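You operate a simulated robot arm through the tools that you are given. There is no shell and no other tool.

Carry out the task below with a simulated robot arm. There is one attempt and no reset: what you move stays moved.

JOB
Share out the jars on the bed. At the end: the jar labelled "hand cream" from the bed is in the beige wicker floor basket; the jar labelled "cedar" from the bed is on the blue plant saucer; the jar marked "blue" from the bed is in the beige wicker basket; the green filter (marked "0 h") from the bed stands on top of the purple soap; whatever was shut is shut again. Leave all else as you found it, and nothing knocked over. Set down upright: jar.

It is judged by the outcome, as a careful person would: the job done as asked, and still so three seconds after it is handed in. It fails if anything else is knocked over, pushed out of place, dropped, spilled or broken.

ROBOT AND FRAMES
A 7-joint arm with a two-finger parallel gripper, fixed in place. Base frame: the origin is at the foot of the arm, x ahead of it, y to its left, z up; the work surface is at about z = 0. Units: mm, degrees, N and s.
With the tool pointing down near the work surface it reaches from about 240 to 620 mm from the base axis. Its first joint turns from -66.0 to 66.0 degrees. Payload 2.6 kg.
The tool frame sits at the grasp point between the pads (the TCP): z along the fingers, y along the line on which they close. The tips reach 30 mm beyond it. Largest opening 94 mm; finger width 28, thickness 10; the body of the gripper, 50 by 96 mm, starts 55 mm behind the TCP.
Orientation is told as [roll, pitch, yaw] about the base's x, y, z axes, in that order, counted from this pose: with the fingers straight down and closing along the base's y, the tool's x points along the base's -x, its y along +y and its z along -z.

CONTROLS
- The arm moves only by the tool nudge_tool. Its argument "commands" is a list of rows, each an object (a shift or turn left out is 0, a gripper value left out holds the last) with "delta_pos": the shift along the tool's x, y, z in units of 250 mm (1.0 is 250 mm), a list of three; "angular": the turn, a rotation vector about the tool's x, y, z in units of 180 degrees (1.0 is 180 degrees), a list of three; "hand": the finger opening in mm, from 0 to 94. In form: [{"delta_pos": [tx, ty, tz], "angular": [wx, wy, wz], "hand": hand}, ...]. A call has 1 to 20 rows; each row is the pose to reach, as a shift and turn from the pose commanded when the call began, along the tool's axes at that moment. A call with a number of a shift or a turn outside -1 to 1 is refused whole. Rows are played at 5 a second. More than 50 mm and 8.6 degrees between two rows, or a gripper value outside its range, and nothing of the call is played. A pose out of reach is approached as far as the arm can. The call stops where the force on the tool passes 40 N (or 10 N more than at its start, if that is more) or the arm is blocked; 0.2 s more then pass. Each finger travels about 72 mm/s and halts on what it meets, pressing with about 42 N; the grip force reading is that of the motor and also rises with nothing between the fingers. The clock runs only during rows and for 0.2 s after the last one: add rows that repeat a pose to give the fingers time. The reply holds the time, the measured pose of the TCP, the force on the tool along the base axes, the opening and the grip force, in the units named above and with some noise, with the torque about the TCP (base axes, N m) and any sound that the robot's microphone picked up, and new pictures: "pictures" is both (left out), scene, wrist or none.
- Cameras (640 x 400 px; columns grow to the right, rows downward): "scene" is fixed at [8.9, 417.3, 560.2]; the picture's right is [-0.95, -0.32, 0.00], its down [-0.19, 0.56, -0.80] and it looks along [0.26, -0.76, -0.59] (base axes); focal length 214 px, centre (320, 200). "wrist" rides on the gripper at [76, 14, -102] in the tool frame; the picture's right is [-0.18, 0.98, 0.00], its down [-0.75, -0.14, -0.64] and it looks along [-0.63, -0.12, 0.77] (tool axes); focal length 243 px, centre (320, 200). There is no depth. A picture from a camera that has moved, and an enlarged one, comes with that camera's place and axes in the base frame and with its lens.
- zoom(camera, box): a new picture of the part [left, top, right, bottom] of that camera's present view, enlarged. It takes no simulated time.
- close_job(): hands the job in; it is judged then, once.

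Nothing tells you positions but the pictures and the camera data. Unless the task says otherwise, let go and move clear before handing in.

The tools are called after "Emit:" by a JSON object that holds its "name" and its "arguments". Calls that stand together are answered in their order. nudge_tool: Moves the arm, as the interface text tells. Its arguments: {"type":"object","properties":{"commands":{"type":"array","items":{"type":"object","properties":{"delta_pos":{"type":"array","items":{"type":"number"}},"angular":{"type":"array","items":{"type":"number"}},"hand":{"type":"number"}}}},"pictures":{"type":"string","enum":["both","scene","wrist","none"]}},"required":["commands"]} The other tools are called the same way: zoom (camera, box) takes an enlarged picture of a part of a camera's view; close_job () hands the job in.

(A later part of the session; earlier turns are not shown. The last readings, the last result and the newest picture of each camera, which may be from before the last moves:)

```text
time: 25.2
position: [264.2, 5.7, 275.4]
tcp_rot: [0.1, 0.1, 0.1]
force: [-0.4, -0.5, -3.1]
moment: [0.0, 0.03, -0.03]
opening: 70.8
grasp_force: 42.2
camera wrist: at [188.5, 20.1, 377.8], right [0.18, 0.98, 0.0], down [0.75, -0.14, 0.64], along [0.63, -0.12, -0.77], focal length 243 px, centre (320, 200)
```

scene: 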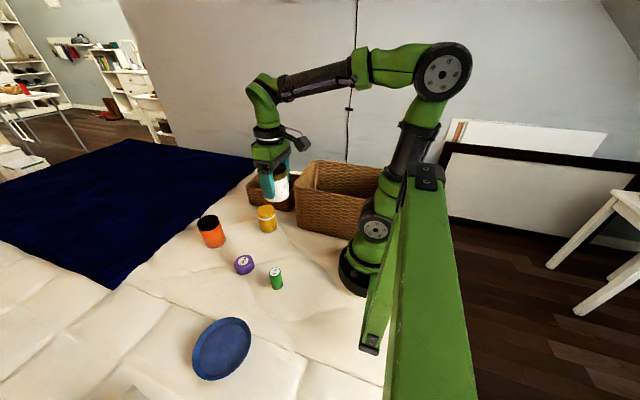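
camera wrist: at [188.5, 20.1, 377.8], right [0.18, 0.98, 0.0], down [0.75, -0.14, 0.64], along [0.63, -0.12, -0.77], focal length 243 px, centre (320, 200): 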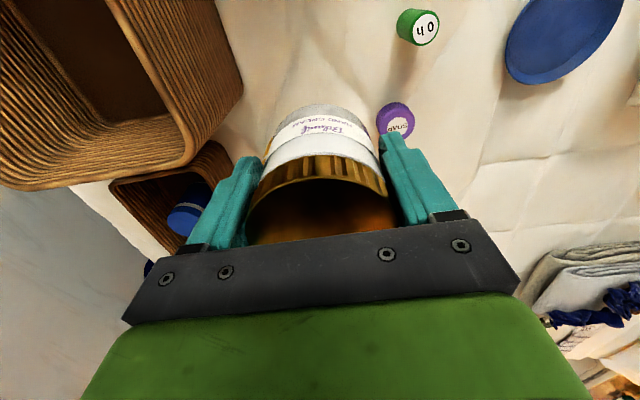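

Jar lifted with the bottom near z 227, above the 178 mm rim. I'll swing over the big basket along an arc.

Emit:
{"name": "nudge_tool", "arguments": {"commands": [{"delta_pos": [-0.02, -0.08, 0]}, {"delta_pos": [-0.024, -0.2, 0]}, {"delta_pos": [-0.01, -0.34, 0]}, {"delta_pos": [0.036, -0.484, 0]}, {"delta_pos": [0.104, -0.63, 0]}, {"delta_pos": [0.2, -0.77, 0]}, {"delta_pos": [0.296, -0.884, 0]}, {"delta_pos": [0.296, -0.884, 0]}]}}

```text
time: 27.0
position: [189.5, -216.2, 274.4]
tcp_rot: [0.0, 0.0, 0.0]
force: [-0.5, 0.3, -2.5]
moment: [0.03, 0.02, -0.01]
opening: 70.9
grasp_force: 41.4
camera wrist: at [114.0, -201.1, 375.8], right [0.18, 0.98, 0.0], down [0.75, -0.14, 0.64], along [0.63, -0.12, -0.77], focal length 243 px, centre (320, 200)
```

scene: 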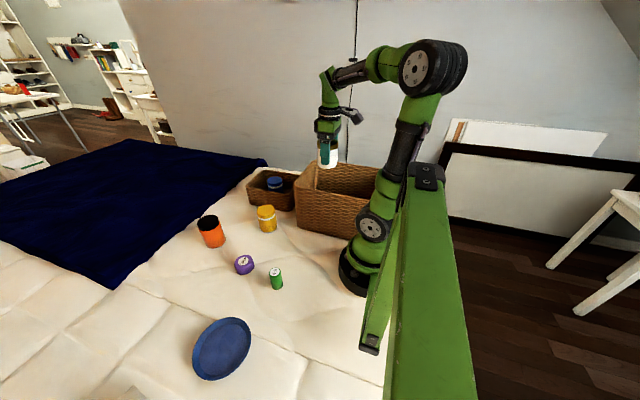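
wrist: 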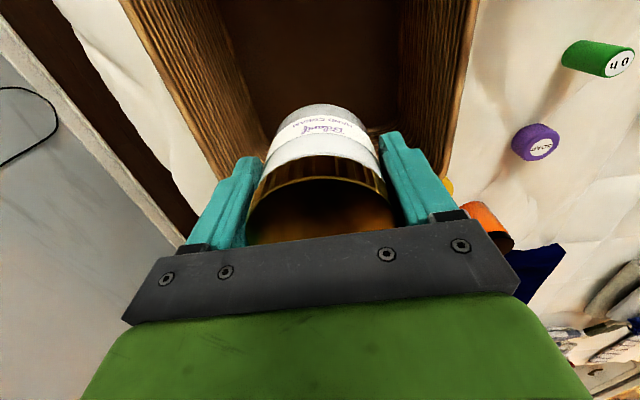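

The gripper is centred over the big basket (rim about y -324 to -105). Lowering the jar into it.

Emit:
{"name": "nudge_tool", "arguments": {"commands": [{"delta_pos": [0, 0, 0.12]}, {"delta_pos": [0, 0, 0.28]}, {"delta_pos": [0, 0, 0.44]}, {"delta_pos": [0, 0, 0.6]}, {"delta_pos": [0, 0, 0.74]}, {"delta_pos": [0, 0, 0.815]}, {"delta_pos": [0, 0, 0.815]}]}}

```text
time: 28.4
position: [193.4, -217.9, 78.2]
tcp_rot: [-0.4, -0.7, -0.1]
force: [0.1, -0.5, 0.3]
moment: [0.01, -0.06, -0.02]
opening: 70.0
grasp_force: 42.4
stopped in row 6: the force on the tool passed its limit at 90 N (the readings are from after the stop); the commanded pose is now the measured one
camera wrist: at [116.8, -202.4, 179.4], right [0.19, 0.98, 0.0], down [0.75, -0.14, 0.65], along [0.64, -0.12, -0.76], focal length 243 px, centre (320, 200)
```

scene: 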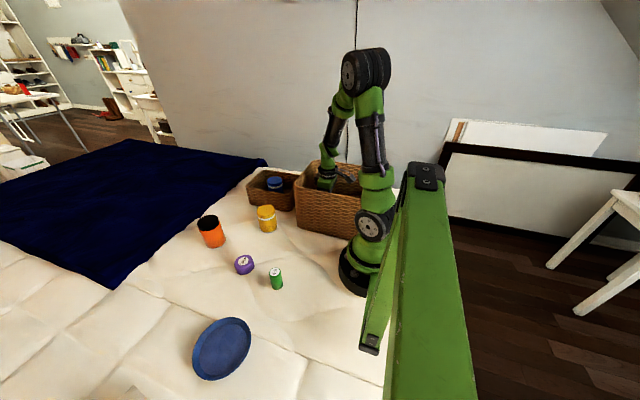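
wrist: 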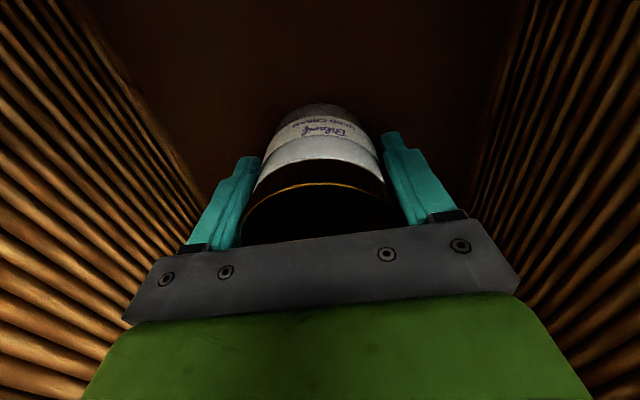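

The jar touched the basket floor earlier than expected — the floor here is about 28 mm up, which matches the floor corner seen in the earlier view. It's resting upright with no residual press, so I'll open the fingers.

Emit:
{"name": "nudge_tool", "arguments": {"commands": [{"hand": 74}, {"hand": 80}, {"hand": 90}, {"hand": 90}], "pictures": "wrist"}}

```text
time: 29.4
position: [193.9, -218.0, 78.6]
tcp_rot: [-0.3, -0.6, -0.2]
force: [0.0, -0.5, -0.1]
moment: [0.01, 0.04, -0.02]
opening: 89.7
grasp_force: 0.0
camera wrist: at [116.7, -202.2, 179.4], right [0.19, 0.98, 0.0], down [0.75, -0.14, 0.65], along [0.64, -0.12, -0.76], focal length 243 px, centre (320, 200)
```

wrist: 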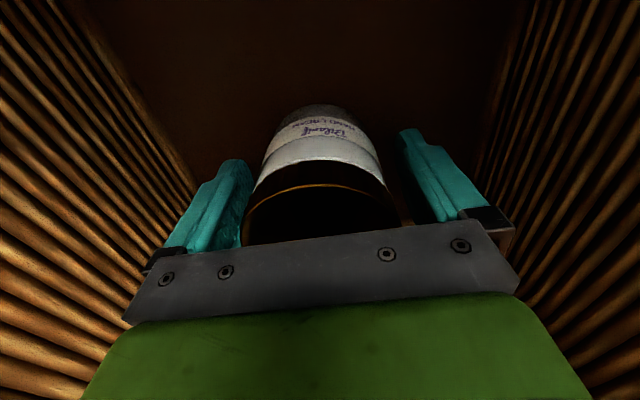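

The jar stays put and upright. I'll lift straight out, straightening the tool's slight tilt.

Emit:
{"name": "nudge_tool", "arguments": {"commands": [{"delta_pos": [0, 0, -0.06]}, {"delta_pos": [0, 0, -0.2], "angular": [-0.0017, 0.0033, -0.001]}, {"delta_pos": [0, 0, -0.38], "angular": [-0.0017, 0.0033, -0.001]}, {"delta_pos": [0, 0, -0.56], "angular": [-0.0017, 0.0033, -0.001]}, {"delta_pos": [0, 0, -0.74], "angular": [-0.0017, 0.0033, -0.001]}, {"delta_pos": [0, 0, -0.9], "angular": [-0.0017, 0.0033, -0.001]}, {"delta_pos": [0, 0, -0.9], "angular": [-0.0017, 0.0033, -0.001]}]}}

```text
time: 31.0
position: [191.2, -216.9, 303.1]
tcp_rot: [0.0, -0.1, 0.2]
force: [-0.5, 0.9, 0.1]
moment: [0.01, 0.02, -0.03]
opening: 89.9
grasp_force: 0.1
camera wrist: at [115.4, -201.9, 404.1], right [0.18, 0.98, 0.0], down [0.75, -0.14, 0.64], along [0.63, -0.12, -0.77], focal length 243 px, centre (320, 200)
```

scene: 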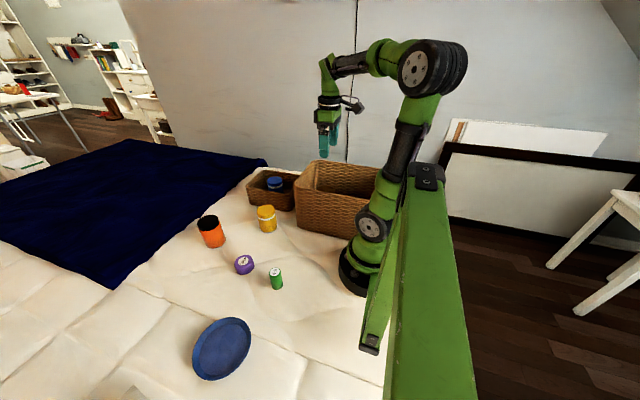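
wrist: 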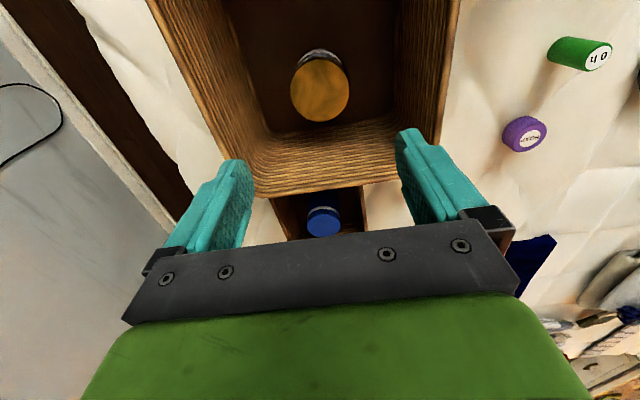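

Hand cream and blue jars both stand upright in their baskets. Next is the orange "CEDAR" jar near (520, 41); I'll travel high over to it.

Emit:
{"name": "nudge_tool", "arguments": {"commands": [{"delta_pos": [-0.08, 0.06, 0]}, {"delta_pos": [-0.2, 0.15, 0]}, {"delta_pos": [-0.34, 0.25, 0]}, {"delta_pos": [-0.48, 0.35, 0]}, {"delta_pos": [-0.62, 0.45, 0]}, {"delta_pos": [-0.76, 0.56, 0]}, {"delta_pos": [-0.87, 0.64, 0]}, {"delta_pos": [-0.916, 0.668, 0]}], "pictures": "none"}}

Emit:
{"name": "nudge_tool", "arguments": {"commands": [{"delta_pos": [-0.08, 0.09, 0], "hand": 94}, {"delta_pos": [-0.2, 0.22, 0]}, {"delta_pos": [-0.3, 0.33, 0]}, {"delta_pos": [-0.32, 0.36, 0]}, {"delta_pos": [-0.32, 0.36, 0]}]}}

```text
time: 32.8
position: [419.9, -48.7, 303.4]
tcp_rot: [0.1, 0.1, 0.1]
force: [0.4, -0.1, -0.5]
moment: [-0.04, 0.01, 0.0]
opening: 89.9
grasp_force: 0.1
```

```text
time: 34.0
position: [500.0, 41.4, 305.5]
tcp_rot: [0.0, 0.1, 0.1]
force: [-0.1, 0.2, -0.2]
moment: [-0.05, -0.01, 0.02]
opening: 93.8
grasp_force: 0.1
camera wrist: at [424.4, 56.5, 405.7], right [0.18, 0.98, 0.0], down [0.75, -0.14, 0.64], along [0.63, -0.12, -0.77], focal length 243 px, centre (320, 200)
```

scene: 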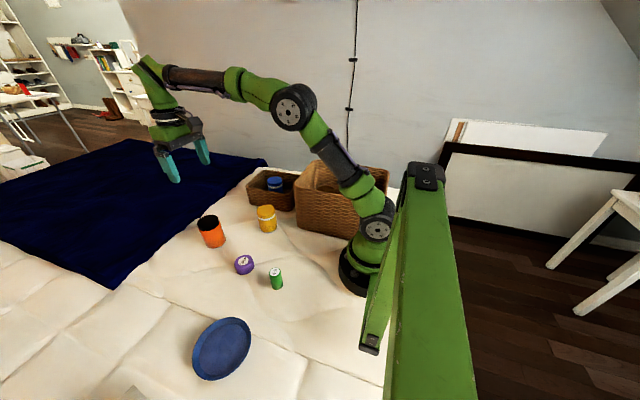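
wrist: 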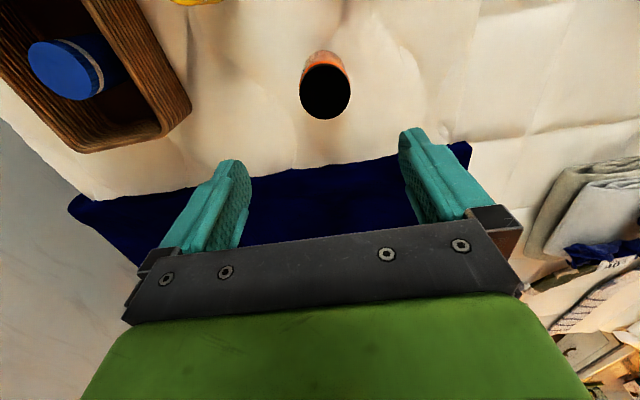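

Emit:
{"name": "zoom", "arguments": {"camera": "wrist", "box": [285, 35, 365, 135]}}

```text
4.00 times, centred on (325, 85) of wrist
camera zoom: at [424.4, 56.5, 405.7], right [0.18, 0.98, 0.0], down [0.75, -0.14, 0.64], along [0.63, -0.12, -0.77], focal length 970 px, centre (300, 660)
```

zoom: 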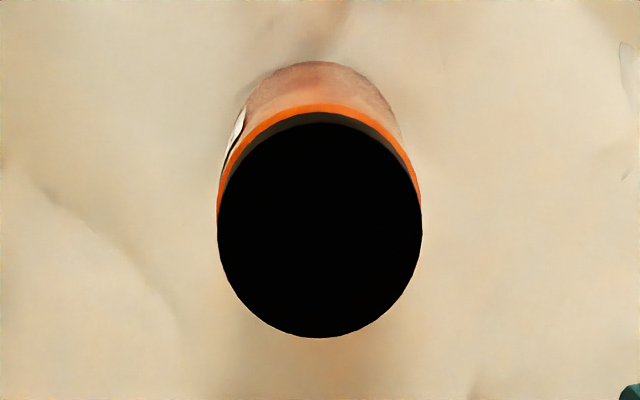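

The cedar jar comes out at about (515, 46). I'll hover lower above it and recheck.

Emit:
{"name": "nudge_tool", "arguments": {"commands": [{"delta_pos": [-0.06, 0.02, 0.1]}, {"delta_pos": [-0.06, 0.02, 0.26]}, {"delta_pos": [-0.06, 0.02, 0.42]}, {"delta_pos": [-0.06, 0.02, 0.56]}, {"delta_pos": [-0.06, 0.02, 0.56]}], "pictures": "wrist"}}

```text
time: 35.2
position: [514.1, 45.3, 160.7]
tcp_rot: [0.1, 0.0, 0.0]
force: [0.1, 0.6, -0.3]
moment: [-0.03, -0.01, -0.02]
opening: 94.1
grasp_force: 0.0
camera wrist: at [438.3, 59.2, 263.7], right [0.18, 0.98, 0.0], down [0.75, -0.14, 0.64], along [0.63, -0.12, -0.77], focal length 243 px, centre (320, 200)
```

wrist: 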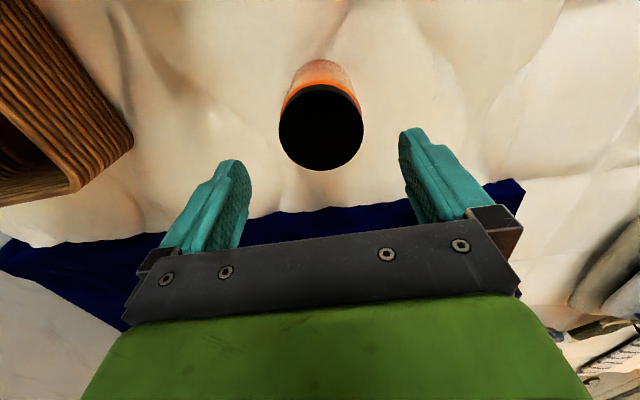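

Alignment is within a millimetre. Descending to grasp height, then closing.

Emit:
{"name": "nudge_tool", "arguments": {"commands": [{"delta_pos": [0, 0.002, 0.1]}, {"delta_pos": [0, 0.002, 0.22]}, {"delta_pos": [0, 0.002, 0.34]}, {"delta_pos": [0, 0.002, 0.43]}, {"delta_pos": [0, 0.002, 0.43]}], "pictures": "wrist"}}

Emit:
{"name": "nudge_tool", "arguments": {"commands": [{"hand": 75}, {"hand": 60}, {"hand": 45}, {"hand": 45}, {"hand": 45}], "pictures": "wrist"}}

```text
time: 36.4
position: [515.5, 44.8, 55.9]
tcp_rot: [0.0, 0.0, 0.2]
force: [-0.4, 0.6, 0.0]
moment: [0.0, -0.04, 0.01]
opening: 94.3
grasp_force: 0.0
camera wrist: at [439.7, 60.2, 157.0], right [0.18, 0.98, 0.0], down [0.75, -0.14, 0.64], along [0.63, -0.12, -0.77], focal length 243 px, centre (320, 200)
```

wrist: 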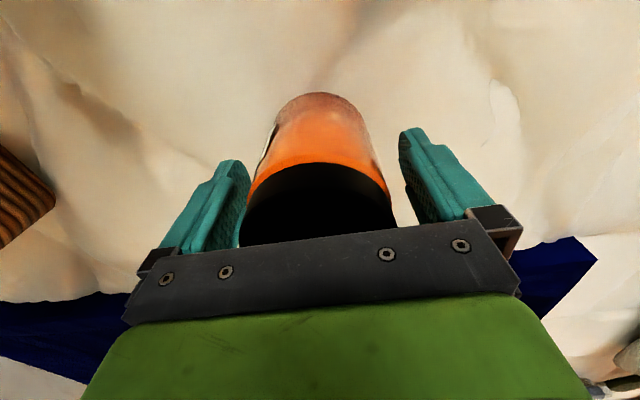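

```text
time: 37.6
position: [515.1, 45.4, 56.1]
tcp_rot: [0.1, -0.1, 0.1]
force: [0.5, -1.1, 0.0]
moment: [-0.05, 0.01, 0.0]
opening: 66.1
grasp_force: 41.8
camera wrist: at [439.6, 60.2, 157.3], right [0.18, 0.98, 0.0], down [0.75, -0.14, 0.64], along [0.63, -0.12, -0.77], focal length 243 px, centre (320, 200)
```

wrist: 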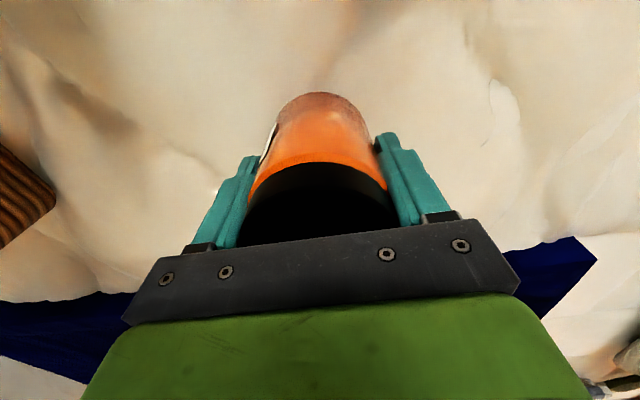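

Cedar jar gripped at 66 mm. Lifting it, then carrying it high toward the saucer (about (274, 309)).

Emit:
{"name": "nudge_tool", "arguments": {"commands": [{"delta_pos": [0, 0, -0.08]}, {"delta_pos": [0, 0, -0.22]}, {"delta_pos": [0, 0, -0.4]}, {"delta_pos": [0, 0, -0.56]}, {"delta_pos": [0, 0, -0.66]}, {"delta_pos": [0.06, 0.06, -0.66]}, {"delta_pos": [0.16, 0.18, -0.66]}, {"delta_pos": [0.28, 0.3, -0.66]}, {"delta_pos": [0.4, 0.43, -0.66]}, {"delta_pos": [0.5, 0.53, -0.66]}, {"delta_pos": [0.54, 0.58, -0.66]}], "pictures": "scene"}}

Emit:
{"name": "nudge_tool", "arguments": {"commands": [{"delta_pos": [0.05, 0.06, 0]}, {"delta_pos": [0.14, 0.16, 0]}, {"delta_pos": [0.24, 0.27, 0]}, {"delta_pos": [0.32, 0.36, 0]}, {"delta_pos": [0.35, 0.39, 0]}, {"delta_pos": [0.35, 0.39, 0]}]}}

```text
time: 40.0
position: [379.8, 191.0, 219.4]
tcp_rot: [0.0, -0.2, 0.1]
force: [0.3, 0.4, -2.1]
moment: [0.02, -0.03, -0.02]
opening: 66.0
grasp_force: 42.3
```

scene: 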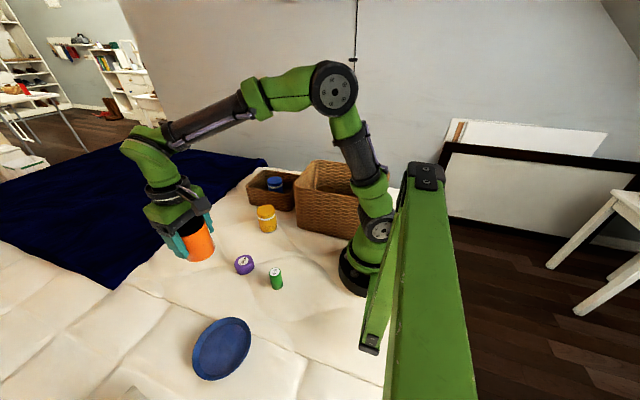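

```text
time: 41.4
position: [290.0, 289.7, 222.4]
tcp_rot: [0.0, 0.0, 0.1]
force: [-0.3, 0.6, -2.5]
moment: [0.02, -0.02, 0.0]
opening: 65.9
grasp_force: 41.6
camera wrist: at [214.8, 304.0, 322.9], right [0.18, 0.98, 0.0], down [0.75, -0.14, 0.64], along [0.63, -0.12, -0.77], focal length 243 px, centre (320, 200)
```

scene: 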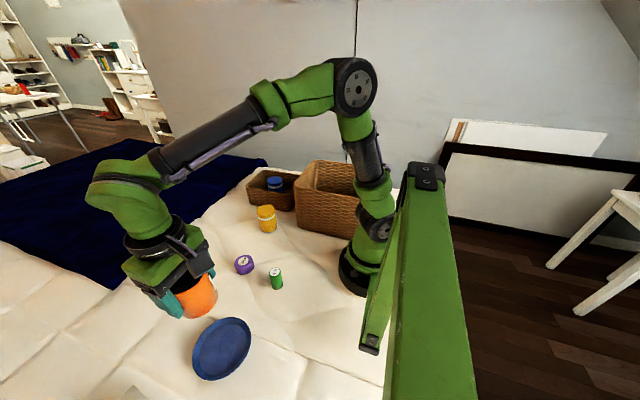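
wrist: 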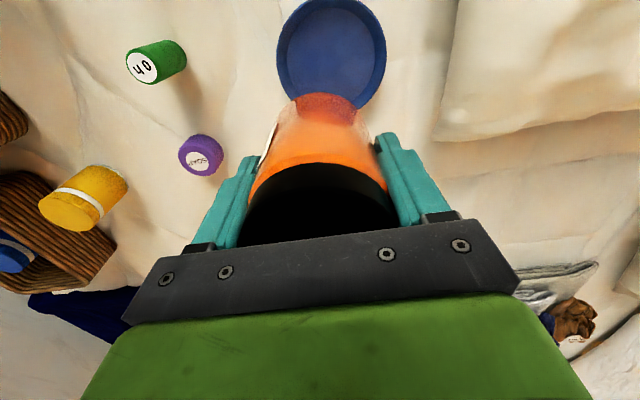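

Emit:
{"name": "zoom", "arguments": {"camera": "wrist", "box": [250, 0, 410, 125]}}

```text
3.20 times, centred on (330, 62) of wrist
camera zoom: at [214.8, 304.0, 322.9], right [0.18, 0.98, 0.0], down [0.75, -0.14, 0.64], along [0.63, -0.12, -0.77], focal length 776 px, centre (288, 640)
```

zoom: 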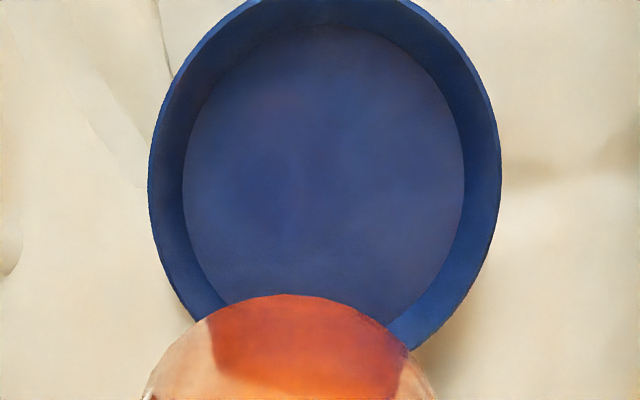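

The saucer's flat centre is at about (271, 307), with about 100 mm of flat floor. I'll centre over it and lower to just above.

Emit:
{"name": "nudge_tool", "arguments": {"commands": [{"delta_pos": [0.04, 0.035, 0]}, {"delta_pos": [0.075, 0.069, 0.06]}, {"delta_pos": [0.075, 0.069, 0.22]}, {"delta_pos": [0.075, 0.069, 0.38]}, {"delta_pos": [0.075, 0.069, 0.5]}, {"delta_pos": [0.075, 0.069, 0.56]}, {"delta_pos": [0.075, 0.069, 0.56]}]}}

```text
time: 43.0
position: [271.1, 305.5, 79.8]
tcp_rot: [0.0, 0.1, 0.2]
force: [-0.2, 0.5, -2.0]
moment: [0.03, 0.03, 0.01]
opening: 66.0
grasp_force: 42.3
camera wrist: at [195.3, 318.4, 181.5], right [0.18, 0.98, 0.0], down [0.75, -0.14, 0.64], along [0.63, -0.12, -0.77], focal length 243 px, centre (320, 200)
```

scene: 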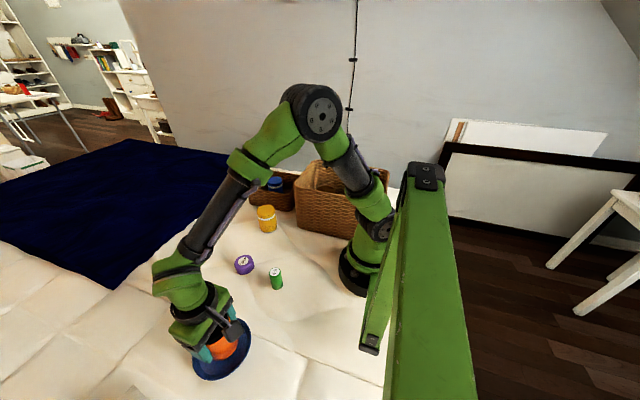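
wrist: 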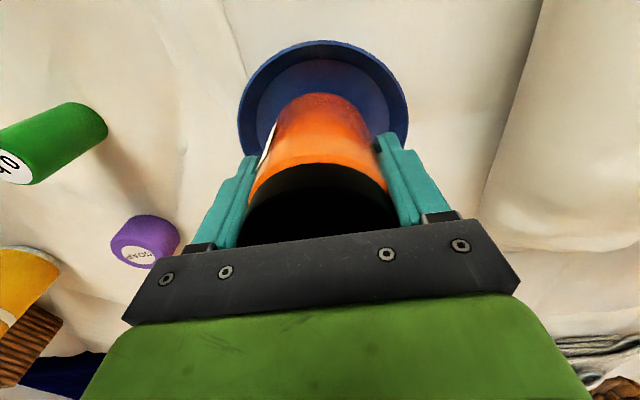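

The jar hangs over the saucer, nearly centred; I'll nudge about 3 mm and lower in small steps watching the force.

Emit:
{"name": "nudge_tool", "arguments": {"commands": [{"delta_pos": [-0.012, 0.012, 0]}, {"delta_pos": [-0.012, 0.012, 0.014]}, {"delta_pos": [-0.012, 0.012, 0.028]}, {"delta_pos": [-0.012, 0.012, 0.042]}, {"delta_pos": [-0.012, 0.012, 0.042]}], "pictures": "wrist"}}

```text
time: 44.2
position: [274.9, 307.5, 70.9]
tcp_rot: [-0.1, 0.0, 0.0]
force: [0.7, 1.2, -2.8]
moment: [0.0, 0.01, 0.04]
opening: 66.0
grasp_force: 41.8
camera wrist: at [199.7, 322.6, 172.1], right [0.18, 0.98, 0.0], down [0.75, -0.14, 0.64], along [0.63, -0.12, -0.77], focal length 243 px, centre (320, 200)
```

wrist: 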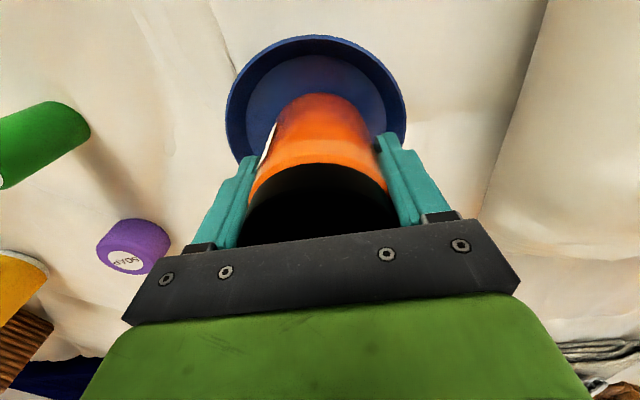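

Laterally the jar is now a touch to the +y side, so I'll shift back 3 mm and continue lowering gently.

Emit:
{"name": "nudge_tool", "arguments": {"commands": [{"delta_pos": [0, -0.012, 0]}, {"delta_pos": [0, -0.012, 0.008]}, {"delta_pos": [0, -0.012, 0.016]}, {"delta_pos": [0, -0.012, 0.016]}], "pictures": "none"}}

Emit:
{"name": "nudge_tool", "arguments": {"commands": [{"delta_pos": [0, 0, 0.008]}, {"delta_pos": [0, 0, 0.008]}], "pictures": "none"}}

```text
time: 45.2
position: [275.3, 304.9, 67.4]
tcp_rot: [0.0, 0.0, 0.1]
force: [0.5, -0.2, -2.9]
moment: [0.01, 0.03, 0.01]
opening: 66.0
grasp_force: 42.4
```

```text
time: 45.8
position: [275.8, 305.8, 64.2]
tcp_rot: [0.0, 0.0, 0.1]
force: [0.1, -0.5, -2.2]
moment: [0.01, 0.0, 0.01]
opening: 65.9
grasp_force: 42.2
```

Emit:
{"name": "nudge_tool", "arguments": {"commands": [{"delta_pos": [0, 0, 0.008]}, {"delta_pos": [0, 0, 0.008]}], "pictures": "none"}}

Emit:
{"name": "nudge_tool", "arguments": {"commands": [{"delta_pos": [0, 0, 0.006]}, {"delta_pos": [0, 0, 0.006]}], "pictures": "wrist"}}

```text
time: 46.4
position: [275.4, 306.8, 63.0]
tcp_rot: [0.0, 0.0, 0.2]
force: [0.1, 0.8, -3.1]
moment: [0.01, 0.02, 0.0]
opening: 66.0
grasp_force: 42.0
```

```text
time: 47.0
position: [277.3, 306.3, 62.4]
tcp_rot: [0.0, -0.1, 0.1]
force: [-3.2, -3.0, 10.8]
moment: [-0.29, 0.24, 0.02]
opening: 65.9
grasp_force: 42.4
camera wrist: at [200.9, 320.4, 163.2], right [0.18, 0.98, 0.0], down [0.75, -0.14, 0.64], along [0.63, -0.12, -0.77], focal length 243 px, centre (320, 200)
```

wrist: 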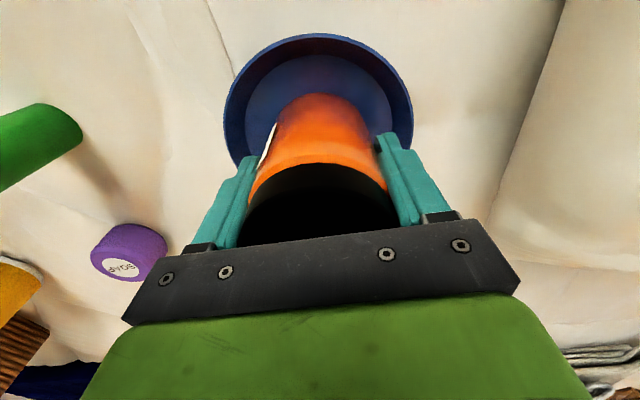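

Contact with the saucer (about 13 N net). I'll ease off slightly, then open.

Emit:
{"name": "nudge_tool", "arguments": {"commands": [{"delta_pos": [0, 0, -0.002]}, {"delta_pos": [0, 0, -0.002]}, {"delta_pos": [0, 0, -0.002], "hand": 70}, {"delta_pos": [0, 0, -0.002], "hand": 78}, {"delta_pos": [0, 0, -0.002], "hand": 88}, {"delta_pos": [0, 0, -0.002], "hand": 88}], "pictures": "wrist"}}

```text
time: 48.4
position: [276.0, 305.9, 62.9]
tcp_rot: [0.0, -0.1, 0.0]
force: [0.4, 0.4, -0.2]
moment: [-0.03, -0.04, 0.0]
opening: 88.0
grasp_force: 0.0
camera wrist: at [200.6, 320.3, 163.3], right [0.18, 0.98, 0.0], down [0.75, -0.14, 0.64], along [0.63, -0.12, -0.77], focal length 243 px, centre (320, 200)
```

wrist: 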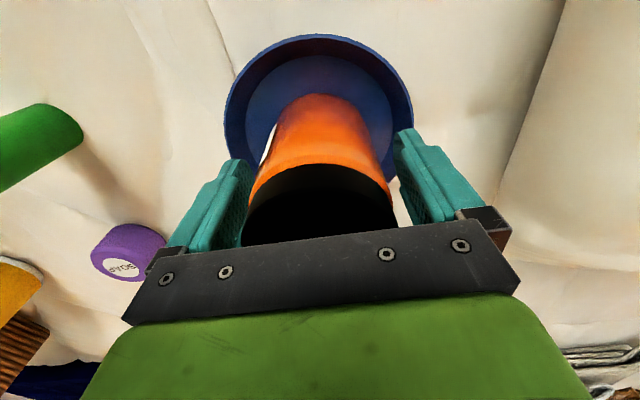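

The cedar jar stands on the saucer. I'll lift straight up and inspect.

Emit:
{"name": "nudge_tool", "arguments": {"commands": [{"delta_pos": [0, 0, -0.06]}, {"delta_pos": [0, 0, -0.2]}, {"delta_pos": [0, 0, -0.38]}, {"delta_pos": [0, 0, -0.56]}, {"delta_pos": [0, 0, -0.74]}, {"delta_pos": [0, 0, -0.84]}, {"delta_pos": [0, 0, -0.84]}]}}

```text
time: 50.0
position: [277.4, 305.3, 272.9]
tcp_rot: [0.0, 0.0, 0.1]
force: [-0.1, -0.3, -0.2]
moment: [-0.01, 0.03, 0.01]
opening: 88.0
grasp_force: 0.0
camera wrist: at [201.8, 320.5, 373.3], right [0.18, 0.98, 0.0], down [0.75, -0.14, 0.64], along [0.63, -0.12, -0.77], focal length 243 px, centre (320, 200)
```

scene: 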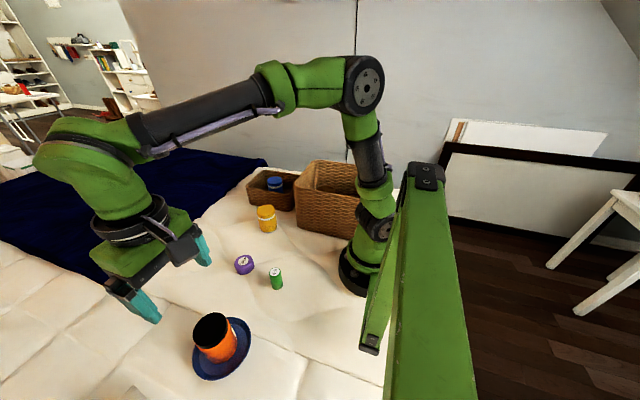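
wrist: 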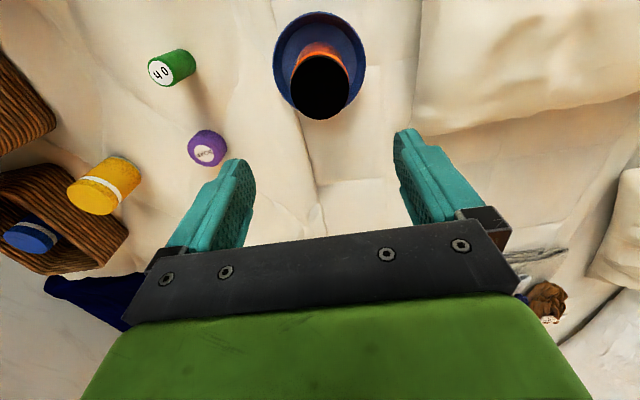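

Emit:
{"name": "zoom", "arguments": {"camera": "scene", "box": [170, 240, 310, 395]}}

Emit:
{"name": "zoom", "arguments": {"camera": "wrist", "box": [130, 0, 380, 180]}}

```text
2.58 times, centred on (240, 318) of scene
camera zoom: at [8.9, 417.3, 560.2], right [-0.95, -0.32, 0.0], down [-0.19, 0.56, -0.8], along [0.26, -0.76, -0.59], focal length 554 px, centre (526, -103)
```

zoom: 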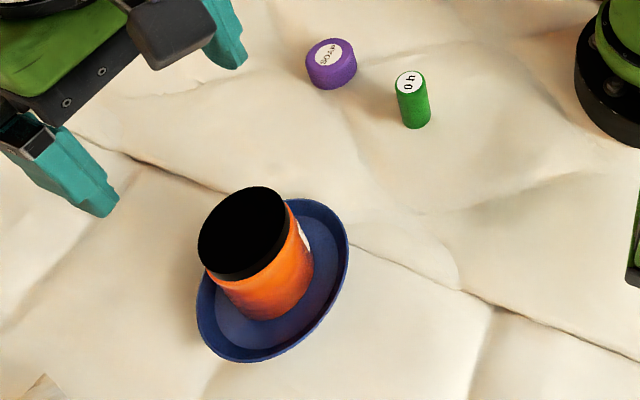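

```text
2.22 times, centred on (255, 90) of wrist
camera zoom: at [201.8, 320.5, 373.3], right [0.18, 0.98, 0.0], down [0.75, -0.14, 0.64], along [0.63, -0.12, -0.77], focal length 539 px, centre (464, 444)
```

zoom: 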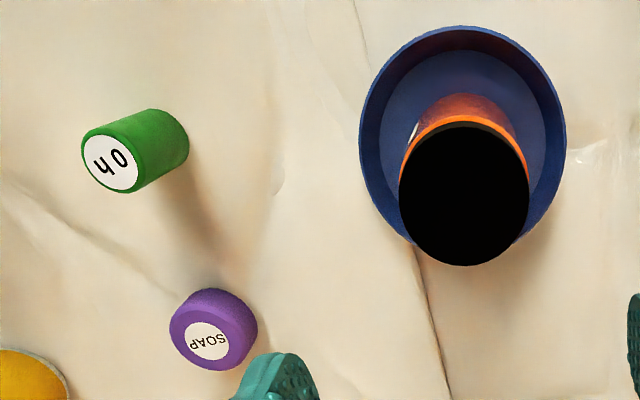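

The cedar jar is upright on the saucer. Now the green filter: I'll move above it (about (240, 127)) and measure it and the soap.

Emit:
{"name": "nudge_tool", "arguments": {"commands": [{"delta_pos": [0, -0.08, 0]}, {"delta_pos": [0.01, -0.22, 0]}, {"delta_pos": [0.02, -0.38, 0.0]}, {"delta_pos": [0.03, -0.54, 0.03]}, {"delta_pos": [0.04, -0.67, 0.06]}, {"delta_pos": [0.048, -0.72, 0.08]}, {"delta_pos": [0.048, -0.72, 0.08]}]}}

```text
time: 51.6
position: [266.0, 125.5, 251.5]
tcp_rot: [0.1, 0.0, 0.1]
force: [0.0, -0.9, -0.9]
moment: [0.0, -0.01, -0.01]
opening: 88.2
grasp_force: 0.0
camera wrist: at [189.3, 140.1, 353.5], right [0.18, 0.98, 0.0], down [0.75, -0.14, 0.64], along [0.63, -0.12, -0.77], focal length 243 px, centre (320, 200)
```

scene: 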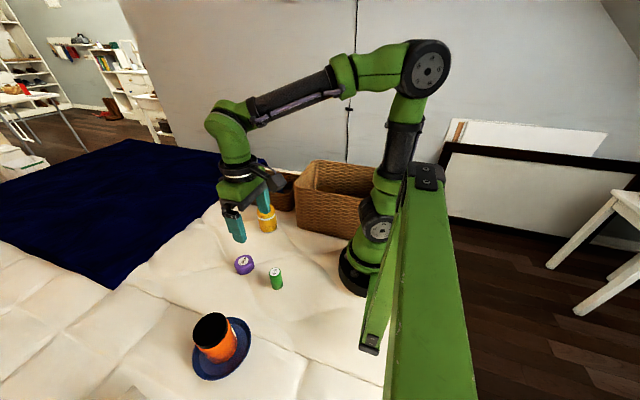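
wrist: 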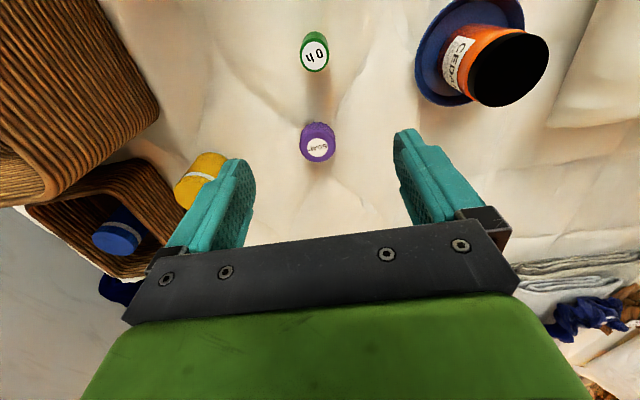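

Emit:
{"name": "zoom", "arguments": {"camera": "wrist", "box": [280, 20, 360, 80]}}

Emit:
{"name": "zoom", "arguments": {"camera": "wrist", "box": [280, 110, 360, 170]}}

Emit:
{"name": "zoom", "arguments": {"camera": "scene", "box": [225, 245, 295, 300]}}

```text
6.67 times, centred on (320, 50) of wrist
camera zoom: at [189.3, 140.1, 353.5], right [0.18, 0.98, 0.0], down [0.75, -0.14, 0.64], along [0.63, -0.12, -0.77], focal length 1618 px, centre (320, 1200)
```

zoom: 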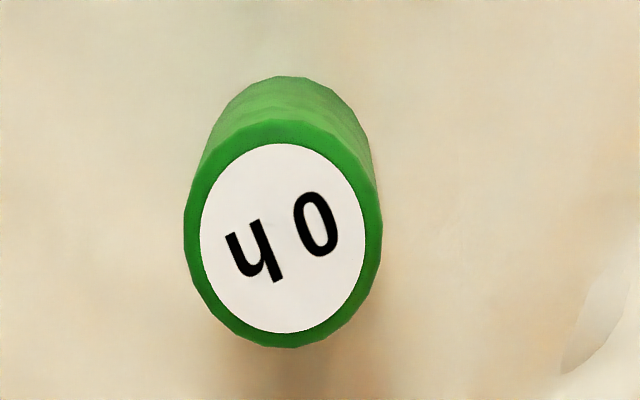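

```text
6.67 times, centred on (320, 140) of wrist
camera zoom: at [189.3, 140.1, 353.5], right [0.18, 0.98, 0.0], down [0.75, -0.14, 0.64], along [0.63, -0.12, -0.77], focal length 1618 px, centre (320, 600)
```

zoom: 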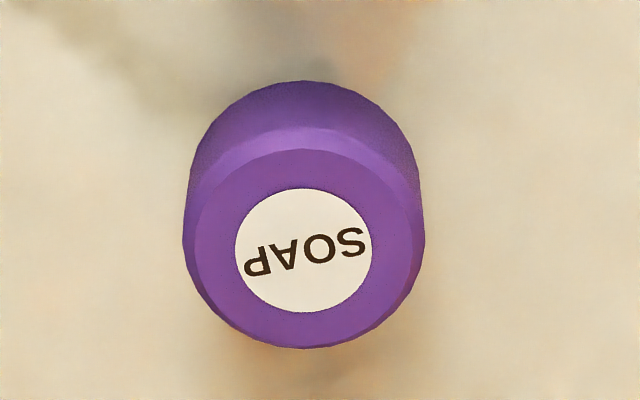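

```text
7.27 times, centred on (260, 272) of scene
camera zoom: at [8.9, 417.3, 560.2], right [-0.95, -0.32, 0.0], down [-0.19, 0.56, -0.8], along [0.26, -0.76, -0.59], focal length 1560 px, centre (756, -327)
```

zoom: 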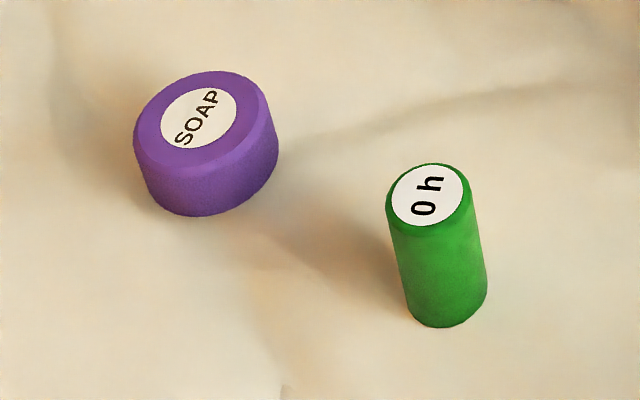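

The filter stands at about (235.5, 125.4), ~31 mm wide and ~65 tall; the soap is centred at about (354.5, 105) with its top at z≈35. I'll hover lower over the filter.

Emit:
{"name": "nudge_tool", "arguments": {"commands": [{"delta_pos": [0.06, 0, 0.08]}, {"delta_pos": [0.12, 0, 0.2], "hand": 70}, {"delta_pos": [0.122, 0, 0.34]}, {"delta_pos": [0.122, 0, 0.46]}, {"delta_pos": [0.122, 0, 0.46]}], "pictures": "wrist"}}

```text
time: 52.8
position: [234.6, 124.0, 137.8]
tcp_rot: [0.1, -0.1, 0.1]
force: [-0.2, -1.0, 0.0]
moment: [-0.01, -0.01, 0.0]
opening: 69.9
grasp_force: 0.2
camera wrist: at [158.9, 139.5, 239.5], right [0.18, 0.98, 0.0], down [0.75, -0.14, 0.64], along [0.63, -0.12, -0.77], focal length 243 px, centre (320, 200)
```

wrist: 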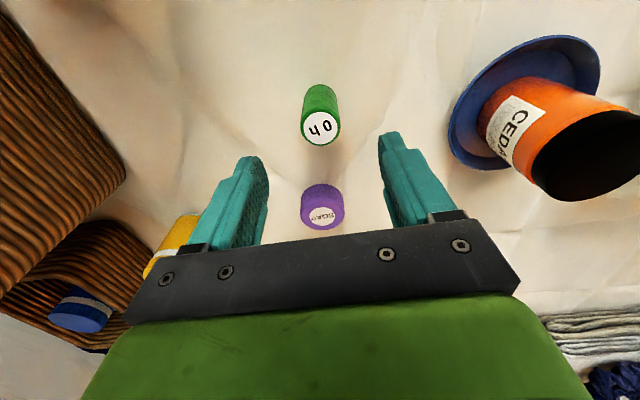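

Aligned within about 1.5 mm. Descending to the filter's mid-height and closing.

Emit:
{"name": "nudge_tool", "arguments": {"commands": [{"delta_pos": [0.004, 0.005, 0.1]}, {"delta_pos": [0.004, 0.005, 0.22]}, {"delta_pos": [0.004, 0.005, 0.32]}, {"delta_pos": [0.004, 0.005, 0.371]}, {"delta_pos": [0.004, 0.005, 0.371]}], "pictures": "wrist"}}

Emit:
{"name": "nudge_tool", "arguments": {"commands": [{"hand": 56}, {"hand": 42}, {"hand": 30}, {"hand": 20}, {"hand": 20}, {"hand": 20}], "pictures": "both"}}

```text
time: 54.0
position: [230.8, 128.1, 43.4]
tcp_rot: [0.1, 0.0, 0.1]
force: [0.5, -0.1, -0.4]
moment: [0.0, -0.01, -0.01]
opening: 70.5
grasp_force: 0.0
camera wrist: at [156.0, 142.3, 145.6], right [0.18, 0.98, 0.0], down [0.75, -0.14, 0.64], along [0.63, -0.12, -0.77], focal length 243 px, centre (320, 200)
```

wrist: 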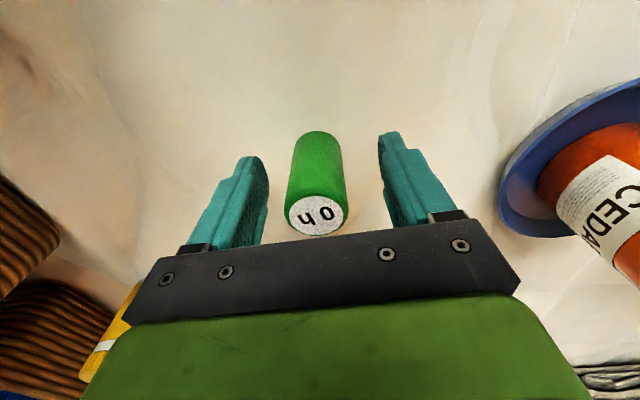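

```text
time: 55.4
position: [230.7, 127.8, 44.3]
tcp_rot: [0.0, 0.0, 0.1]
force: [-1.1, -0.5, 1.7]
moment: [-0.03, 0.0, 0.0]
opening: 30.7
grasp_force: 42.0
camera wrist: at [156.2, 142.4, 145.9], right [0.18, 0.98, 0.0], down [0.75, -0.14, 0.64], along [0.63, -0.12, -0.77], focal length 243 px, centre (320, 200)
```

scene: 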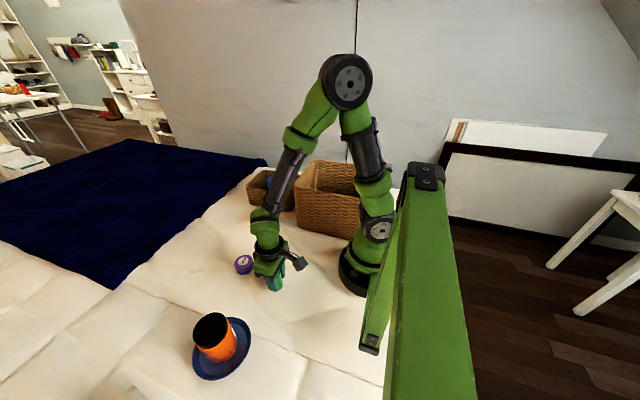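
wrist: 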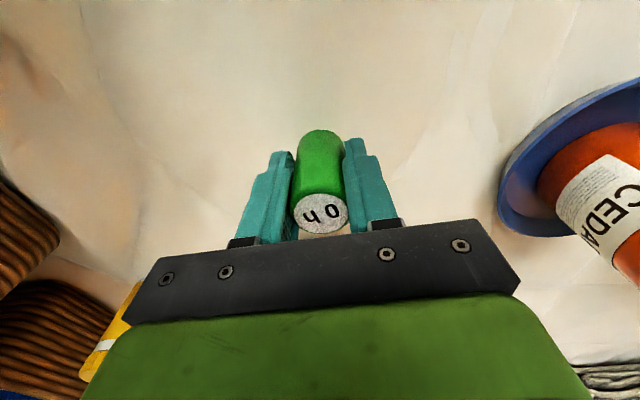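

The filter is held (30.7 mm) right on the tool axis. I'll lift it and carry it over the soap, staying high.

Emit:
{"name": "nudge_tool", "arguments": {"commands": [{"delta_pos": [0, 0, -0.06]}, {"delta_pos": [0, 0, -0.18]}, {"delta_pos": [0, 0, -0.32]}, {"delta_pos": [0, 0, -0.4]}, {"delta_pos": [-0.1, -0.018, -0.4]}, {"delta_pos": [-0.24, -0.044, -0.4]}, {"delta_pos": [-0.38, -0.07, -0.4]}, {"delta_pos": [-0.47, -0.086, -0.4]}, {"delta_pos": [-0.496, -0.09, -0.4]}, {"delta_pos": [-0.496, -0.09, -0.4]}]}}

```text
time: 57.6
position: [357.1, 104.8, 143.1]
tcp_rot: [0.0, 0.0, 0.1]
force: [0.4, -0.3, 0.1]
moment: [0.01, -0.02, 0.0]
opening: 30.5
grasp_force: 41.7
camera wrist: at [281.5, 119.4, 244.8], right [0.18, 0.98, 0.0], down [0.75, -0.14, 0.64], along [0.63, -0.12, -0.77], focal length 243 px, centre (320, 200)
```

scene: 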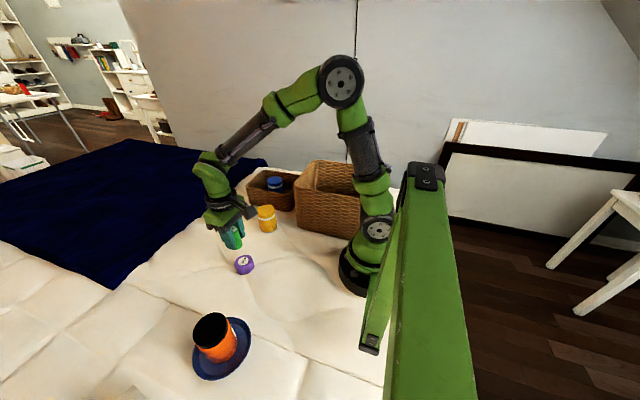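
wrist: 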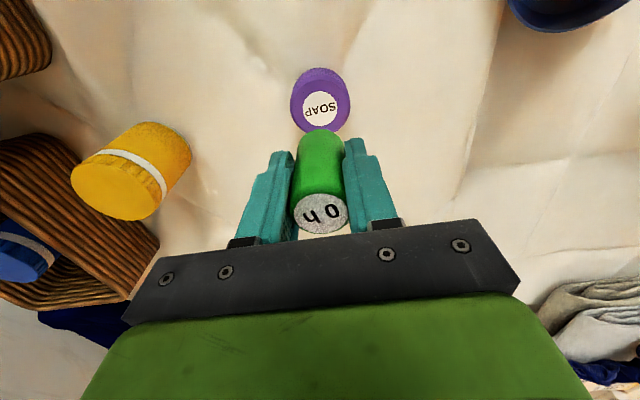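

Emit:
{"name": "zoom", "arguments": {"camera": "wrist", "box": [270, 55, 370, 155]}}

Emit:
{"name": "zoom", "arguments": {"camera": "scene", "box": [190, 205, 290, 285]}}

```text
4.00 times, centred on (320, 105) of wrist
camera zoom: at [281.5, 119.4, 244.8], right [0.18, 0.98, 0.0], down [0.75, -0.14, 0.64], along [0.63, -0.12, -0.77], focal length 970 px, centre (320, 580)
```

zoom: 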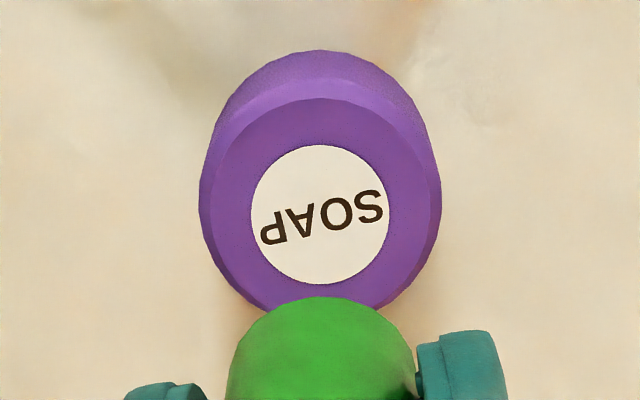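

```text
5.00 times, centred on (240, 245) of scene
camera zoom: at [8.9, 417.3, 560.2], right [-0.95, -0.32, 0.0], down [-0.19, 0.56, -0.8], along [0.26, -0.76, -0.59], focal length 1072 px, centre (720, -25)
```

zoom: 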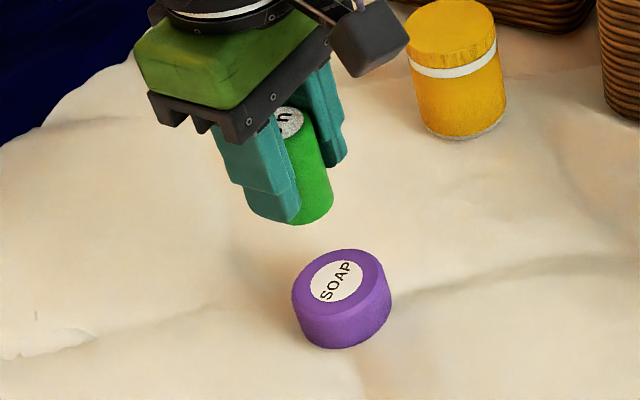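

The soap's centre is about 3–4 mm nearer the base than the filter. I'll correct that and lower to about 10 mm above the soap.

Emit:
{"name": "nudge_tool", "arguments": {"commands": [{"delta_pos": [0.013, 0.002, 0.04]}, {"delta_pos": [0.013, 0.002, 0.12]}, {"delta_pos": [0.013, 0.002, 0.18]}, {"delta_pos": [0.013, 0.002, 0.204]}, {"delta_pos": [0.013, 0.002, 0.204]}]}}

Emit:
{"name": "zoom", "arguments": {"camera": "scene", "box": [205, 225, 285, 285]}}

Emit:
{"name": "zoom", "arguments": {"camera": "wrist", "box": [270, 75, 370, 175]}}

```text
time: 58.8
position: [353.9, 103.9, 92.2]
tcp_rot: [-0.1, 0.0, 0.1]
force: [0.4, 0.7, 0.0]
moment: [-0.01, 0.02, -0.02]
opening: 30.8
grasp_force: 42.0
camera wrist: at [277.5, 119.3, 194.5], right [0.18, 0.98, 0.0], down [0.75, -0.14, 0.64], along [0.63, -0.12, -0.77], focal length 243 px, centre (320, 200)
```

scene: 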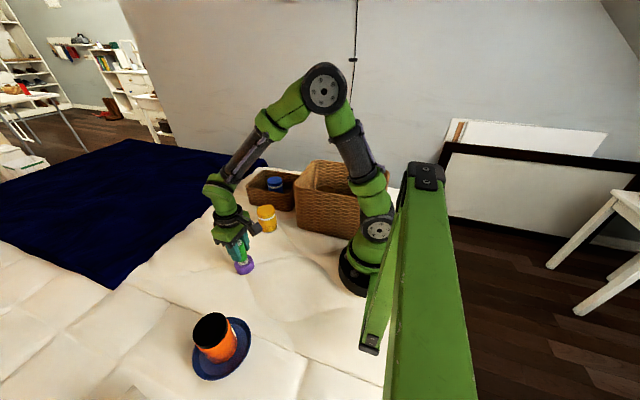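
wrist: 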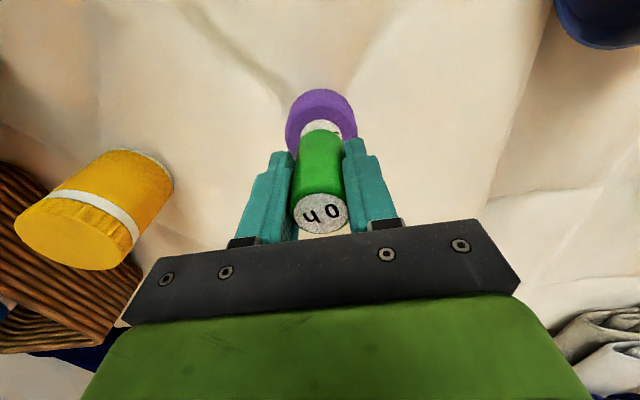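

```text
6.67 times, centred on (245, 255) of scene
camera zoom: at [8.9, 417.3, 560.2], right [-0.95, -0.32, 0.0], down [-0.19, 0.56, -0.8], along [0.26, -0.76, -0.59], focal length 1430 px, centre (820, -167)
```

zoom: 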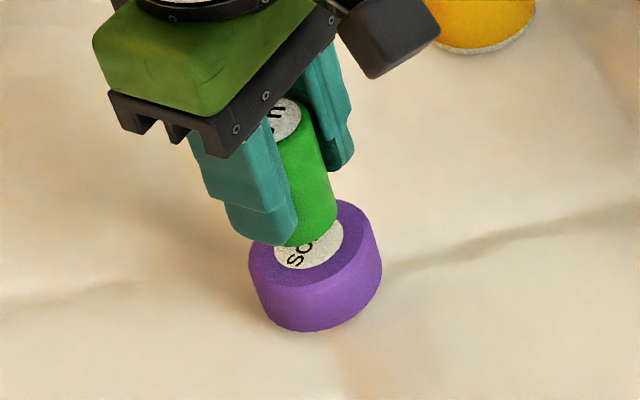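

```text
4.00 times, centred on (320, 125) of wrist
camera zoom: at [277.5, 119.3, 194.5], right [0.18, 0.98, 0.0], down [0.75, -0.14, 0.64], along [0.63, -0.12, -0.77], focal length 970 px, centre (320, 500)
```

zoom: 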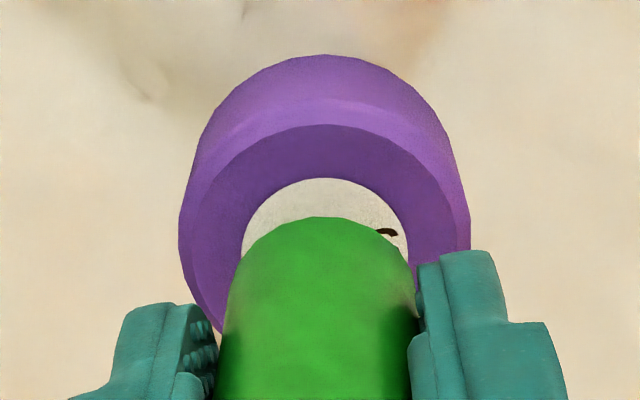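

Laterally aligned; the filter is about 2 mm far of the soap's centre in x. I'll correct and lower in small steps.

Emit:
{"name": "nudge_tool", "arguments": {"commands": [{"delta_pos": [0.008, 0.002, 0]}, {"delta_pos": [0.008, 0.002, 0.012]}, {"delta_pos": [0.008, 0.002, 0.024]}, {"delta_pos": [0.008, 0.002, 0.03]}, {"delta_pos": [0.008, 0.002, 0.03]}], "pictures": "wrist"}}

Emit:
{"name": "zoom", "arguments": {"camera": "scene", "box": [205, 225, 285, 285]}}

```text
time: 60.0
position: [351.5, 105.4, 86.5]
tcp_rot: [0.0, 0.0, 0.1]
force: [-0.2, 0.0, -0.6]
moment: [0.01, -0.04, -0.01]
opening: 30.6
grasp_force: 42.3
camera wrist: at [275.8, 119.6, 187.4], right [0.18, 0.98, 0.0], down [0.75, -0.14, 0.64], along [0.63, -0.12, -0.77], focal length 243 px, centre (320, 200)
```

wrist: 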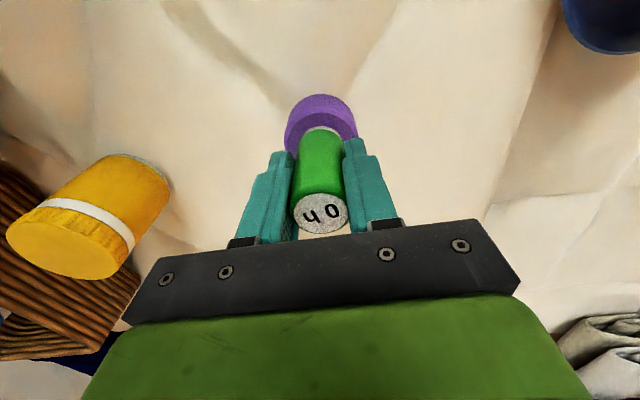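

```text
6.67 times, centred on (245, 255) of scene
camera zoom: at [8.9, 417.3, 560.2], right [-0.95, -0.32, 0.0], down [-0.19, 0.56, -0.8], along [0.26, -0.76, -0.59], focal length 1430 px, centre (820, -167)
```

zoom: 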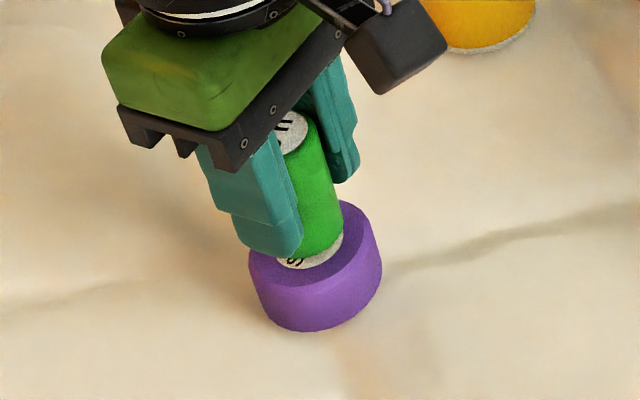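

Looks well centred. Continuing down about 1.5–2 mm at a time until I feel contact.

Emit:
{"name": "nudge_tool", "arguments": {"commands": [{"delta_pos": [0, 0, 0.008]}, {"delta_pos": [0, 0, 0.014]}, {"delta_pos": [0, 0, 0.014]}], "pictures": "none"}}

Emit:
{"name": "nudge_tool", "arguments": {"commands": [{"delta_pos": [0, 0, 0.006]}, {"delta_pos": [0, 0, 0.006]}], "pictures": "none"}}

```text
time: 60.8
position: [349.7, 105.1, 82.2]
tcp_rot: [0.0, -0.1, 0.1]
force: [0.6, -0.2, -1.2]
moment: [0.03, -0.02, -0.04]
opening: 30.7
grasp_force: 41.9
```

```text
time: 61.4
position: [350.9, 105.3, 80.7]
tcp_rot: [0.0, 0.0, 0.2]
force: [0.4, 0.3, -1.2]
moment: [-0.05, 0.01, 0.03]
opening: 30.7
grasp_force: 42.4
```

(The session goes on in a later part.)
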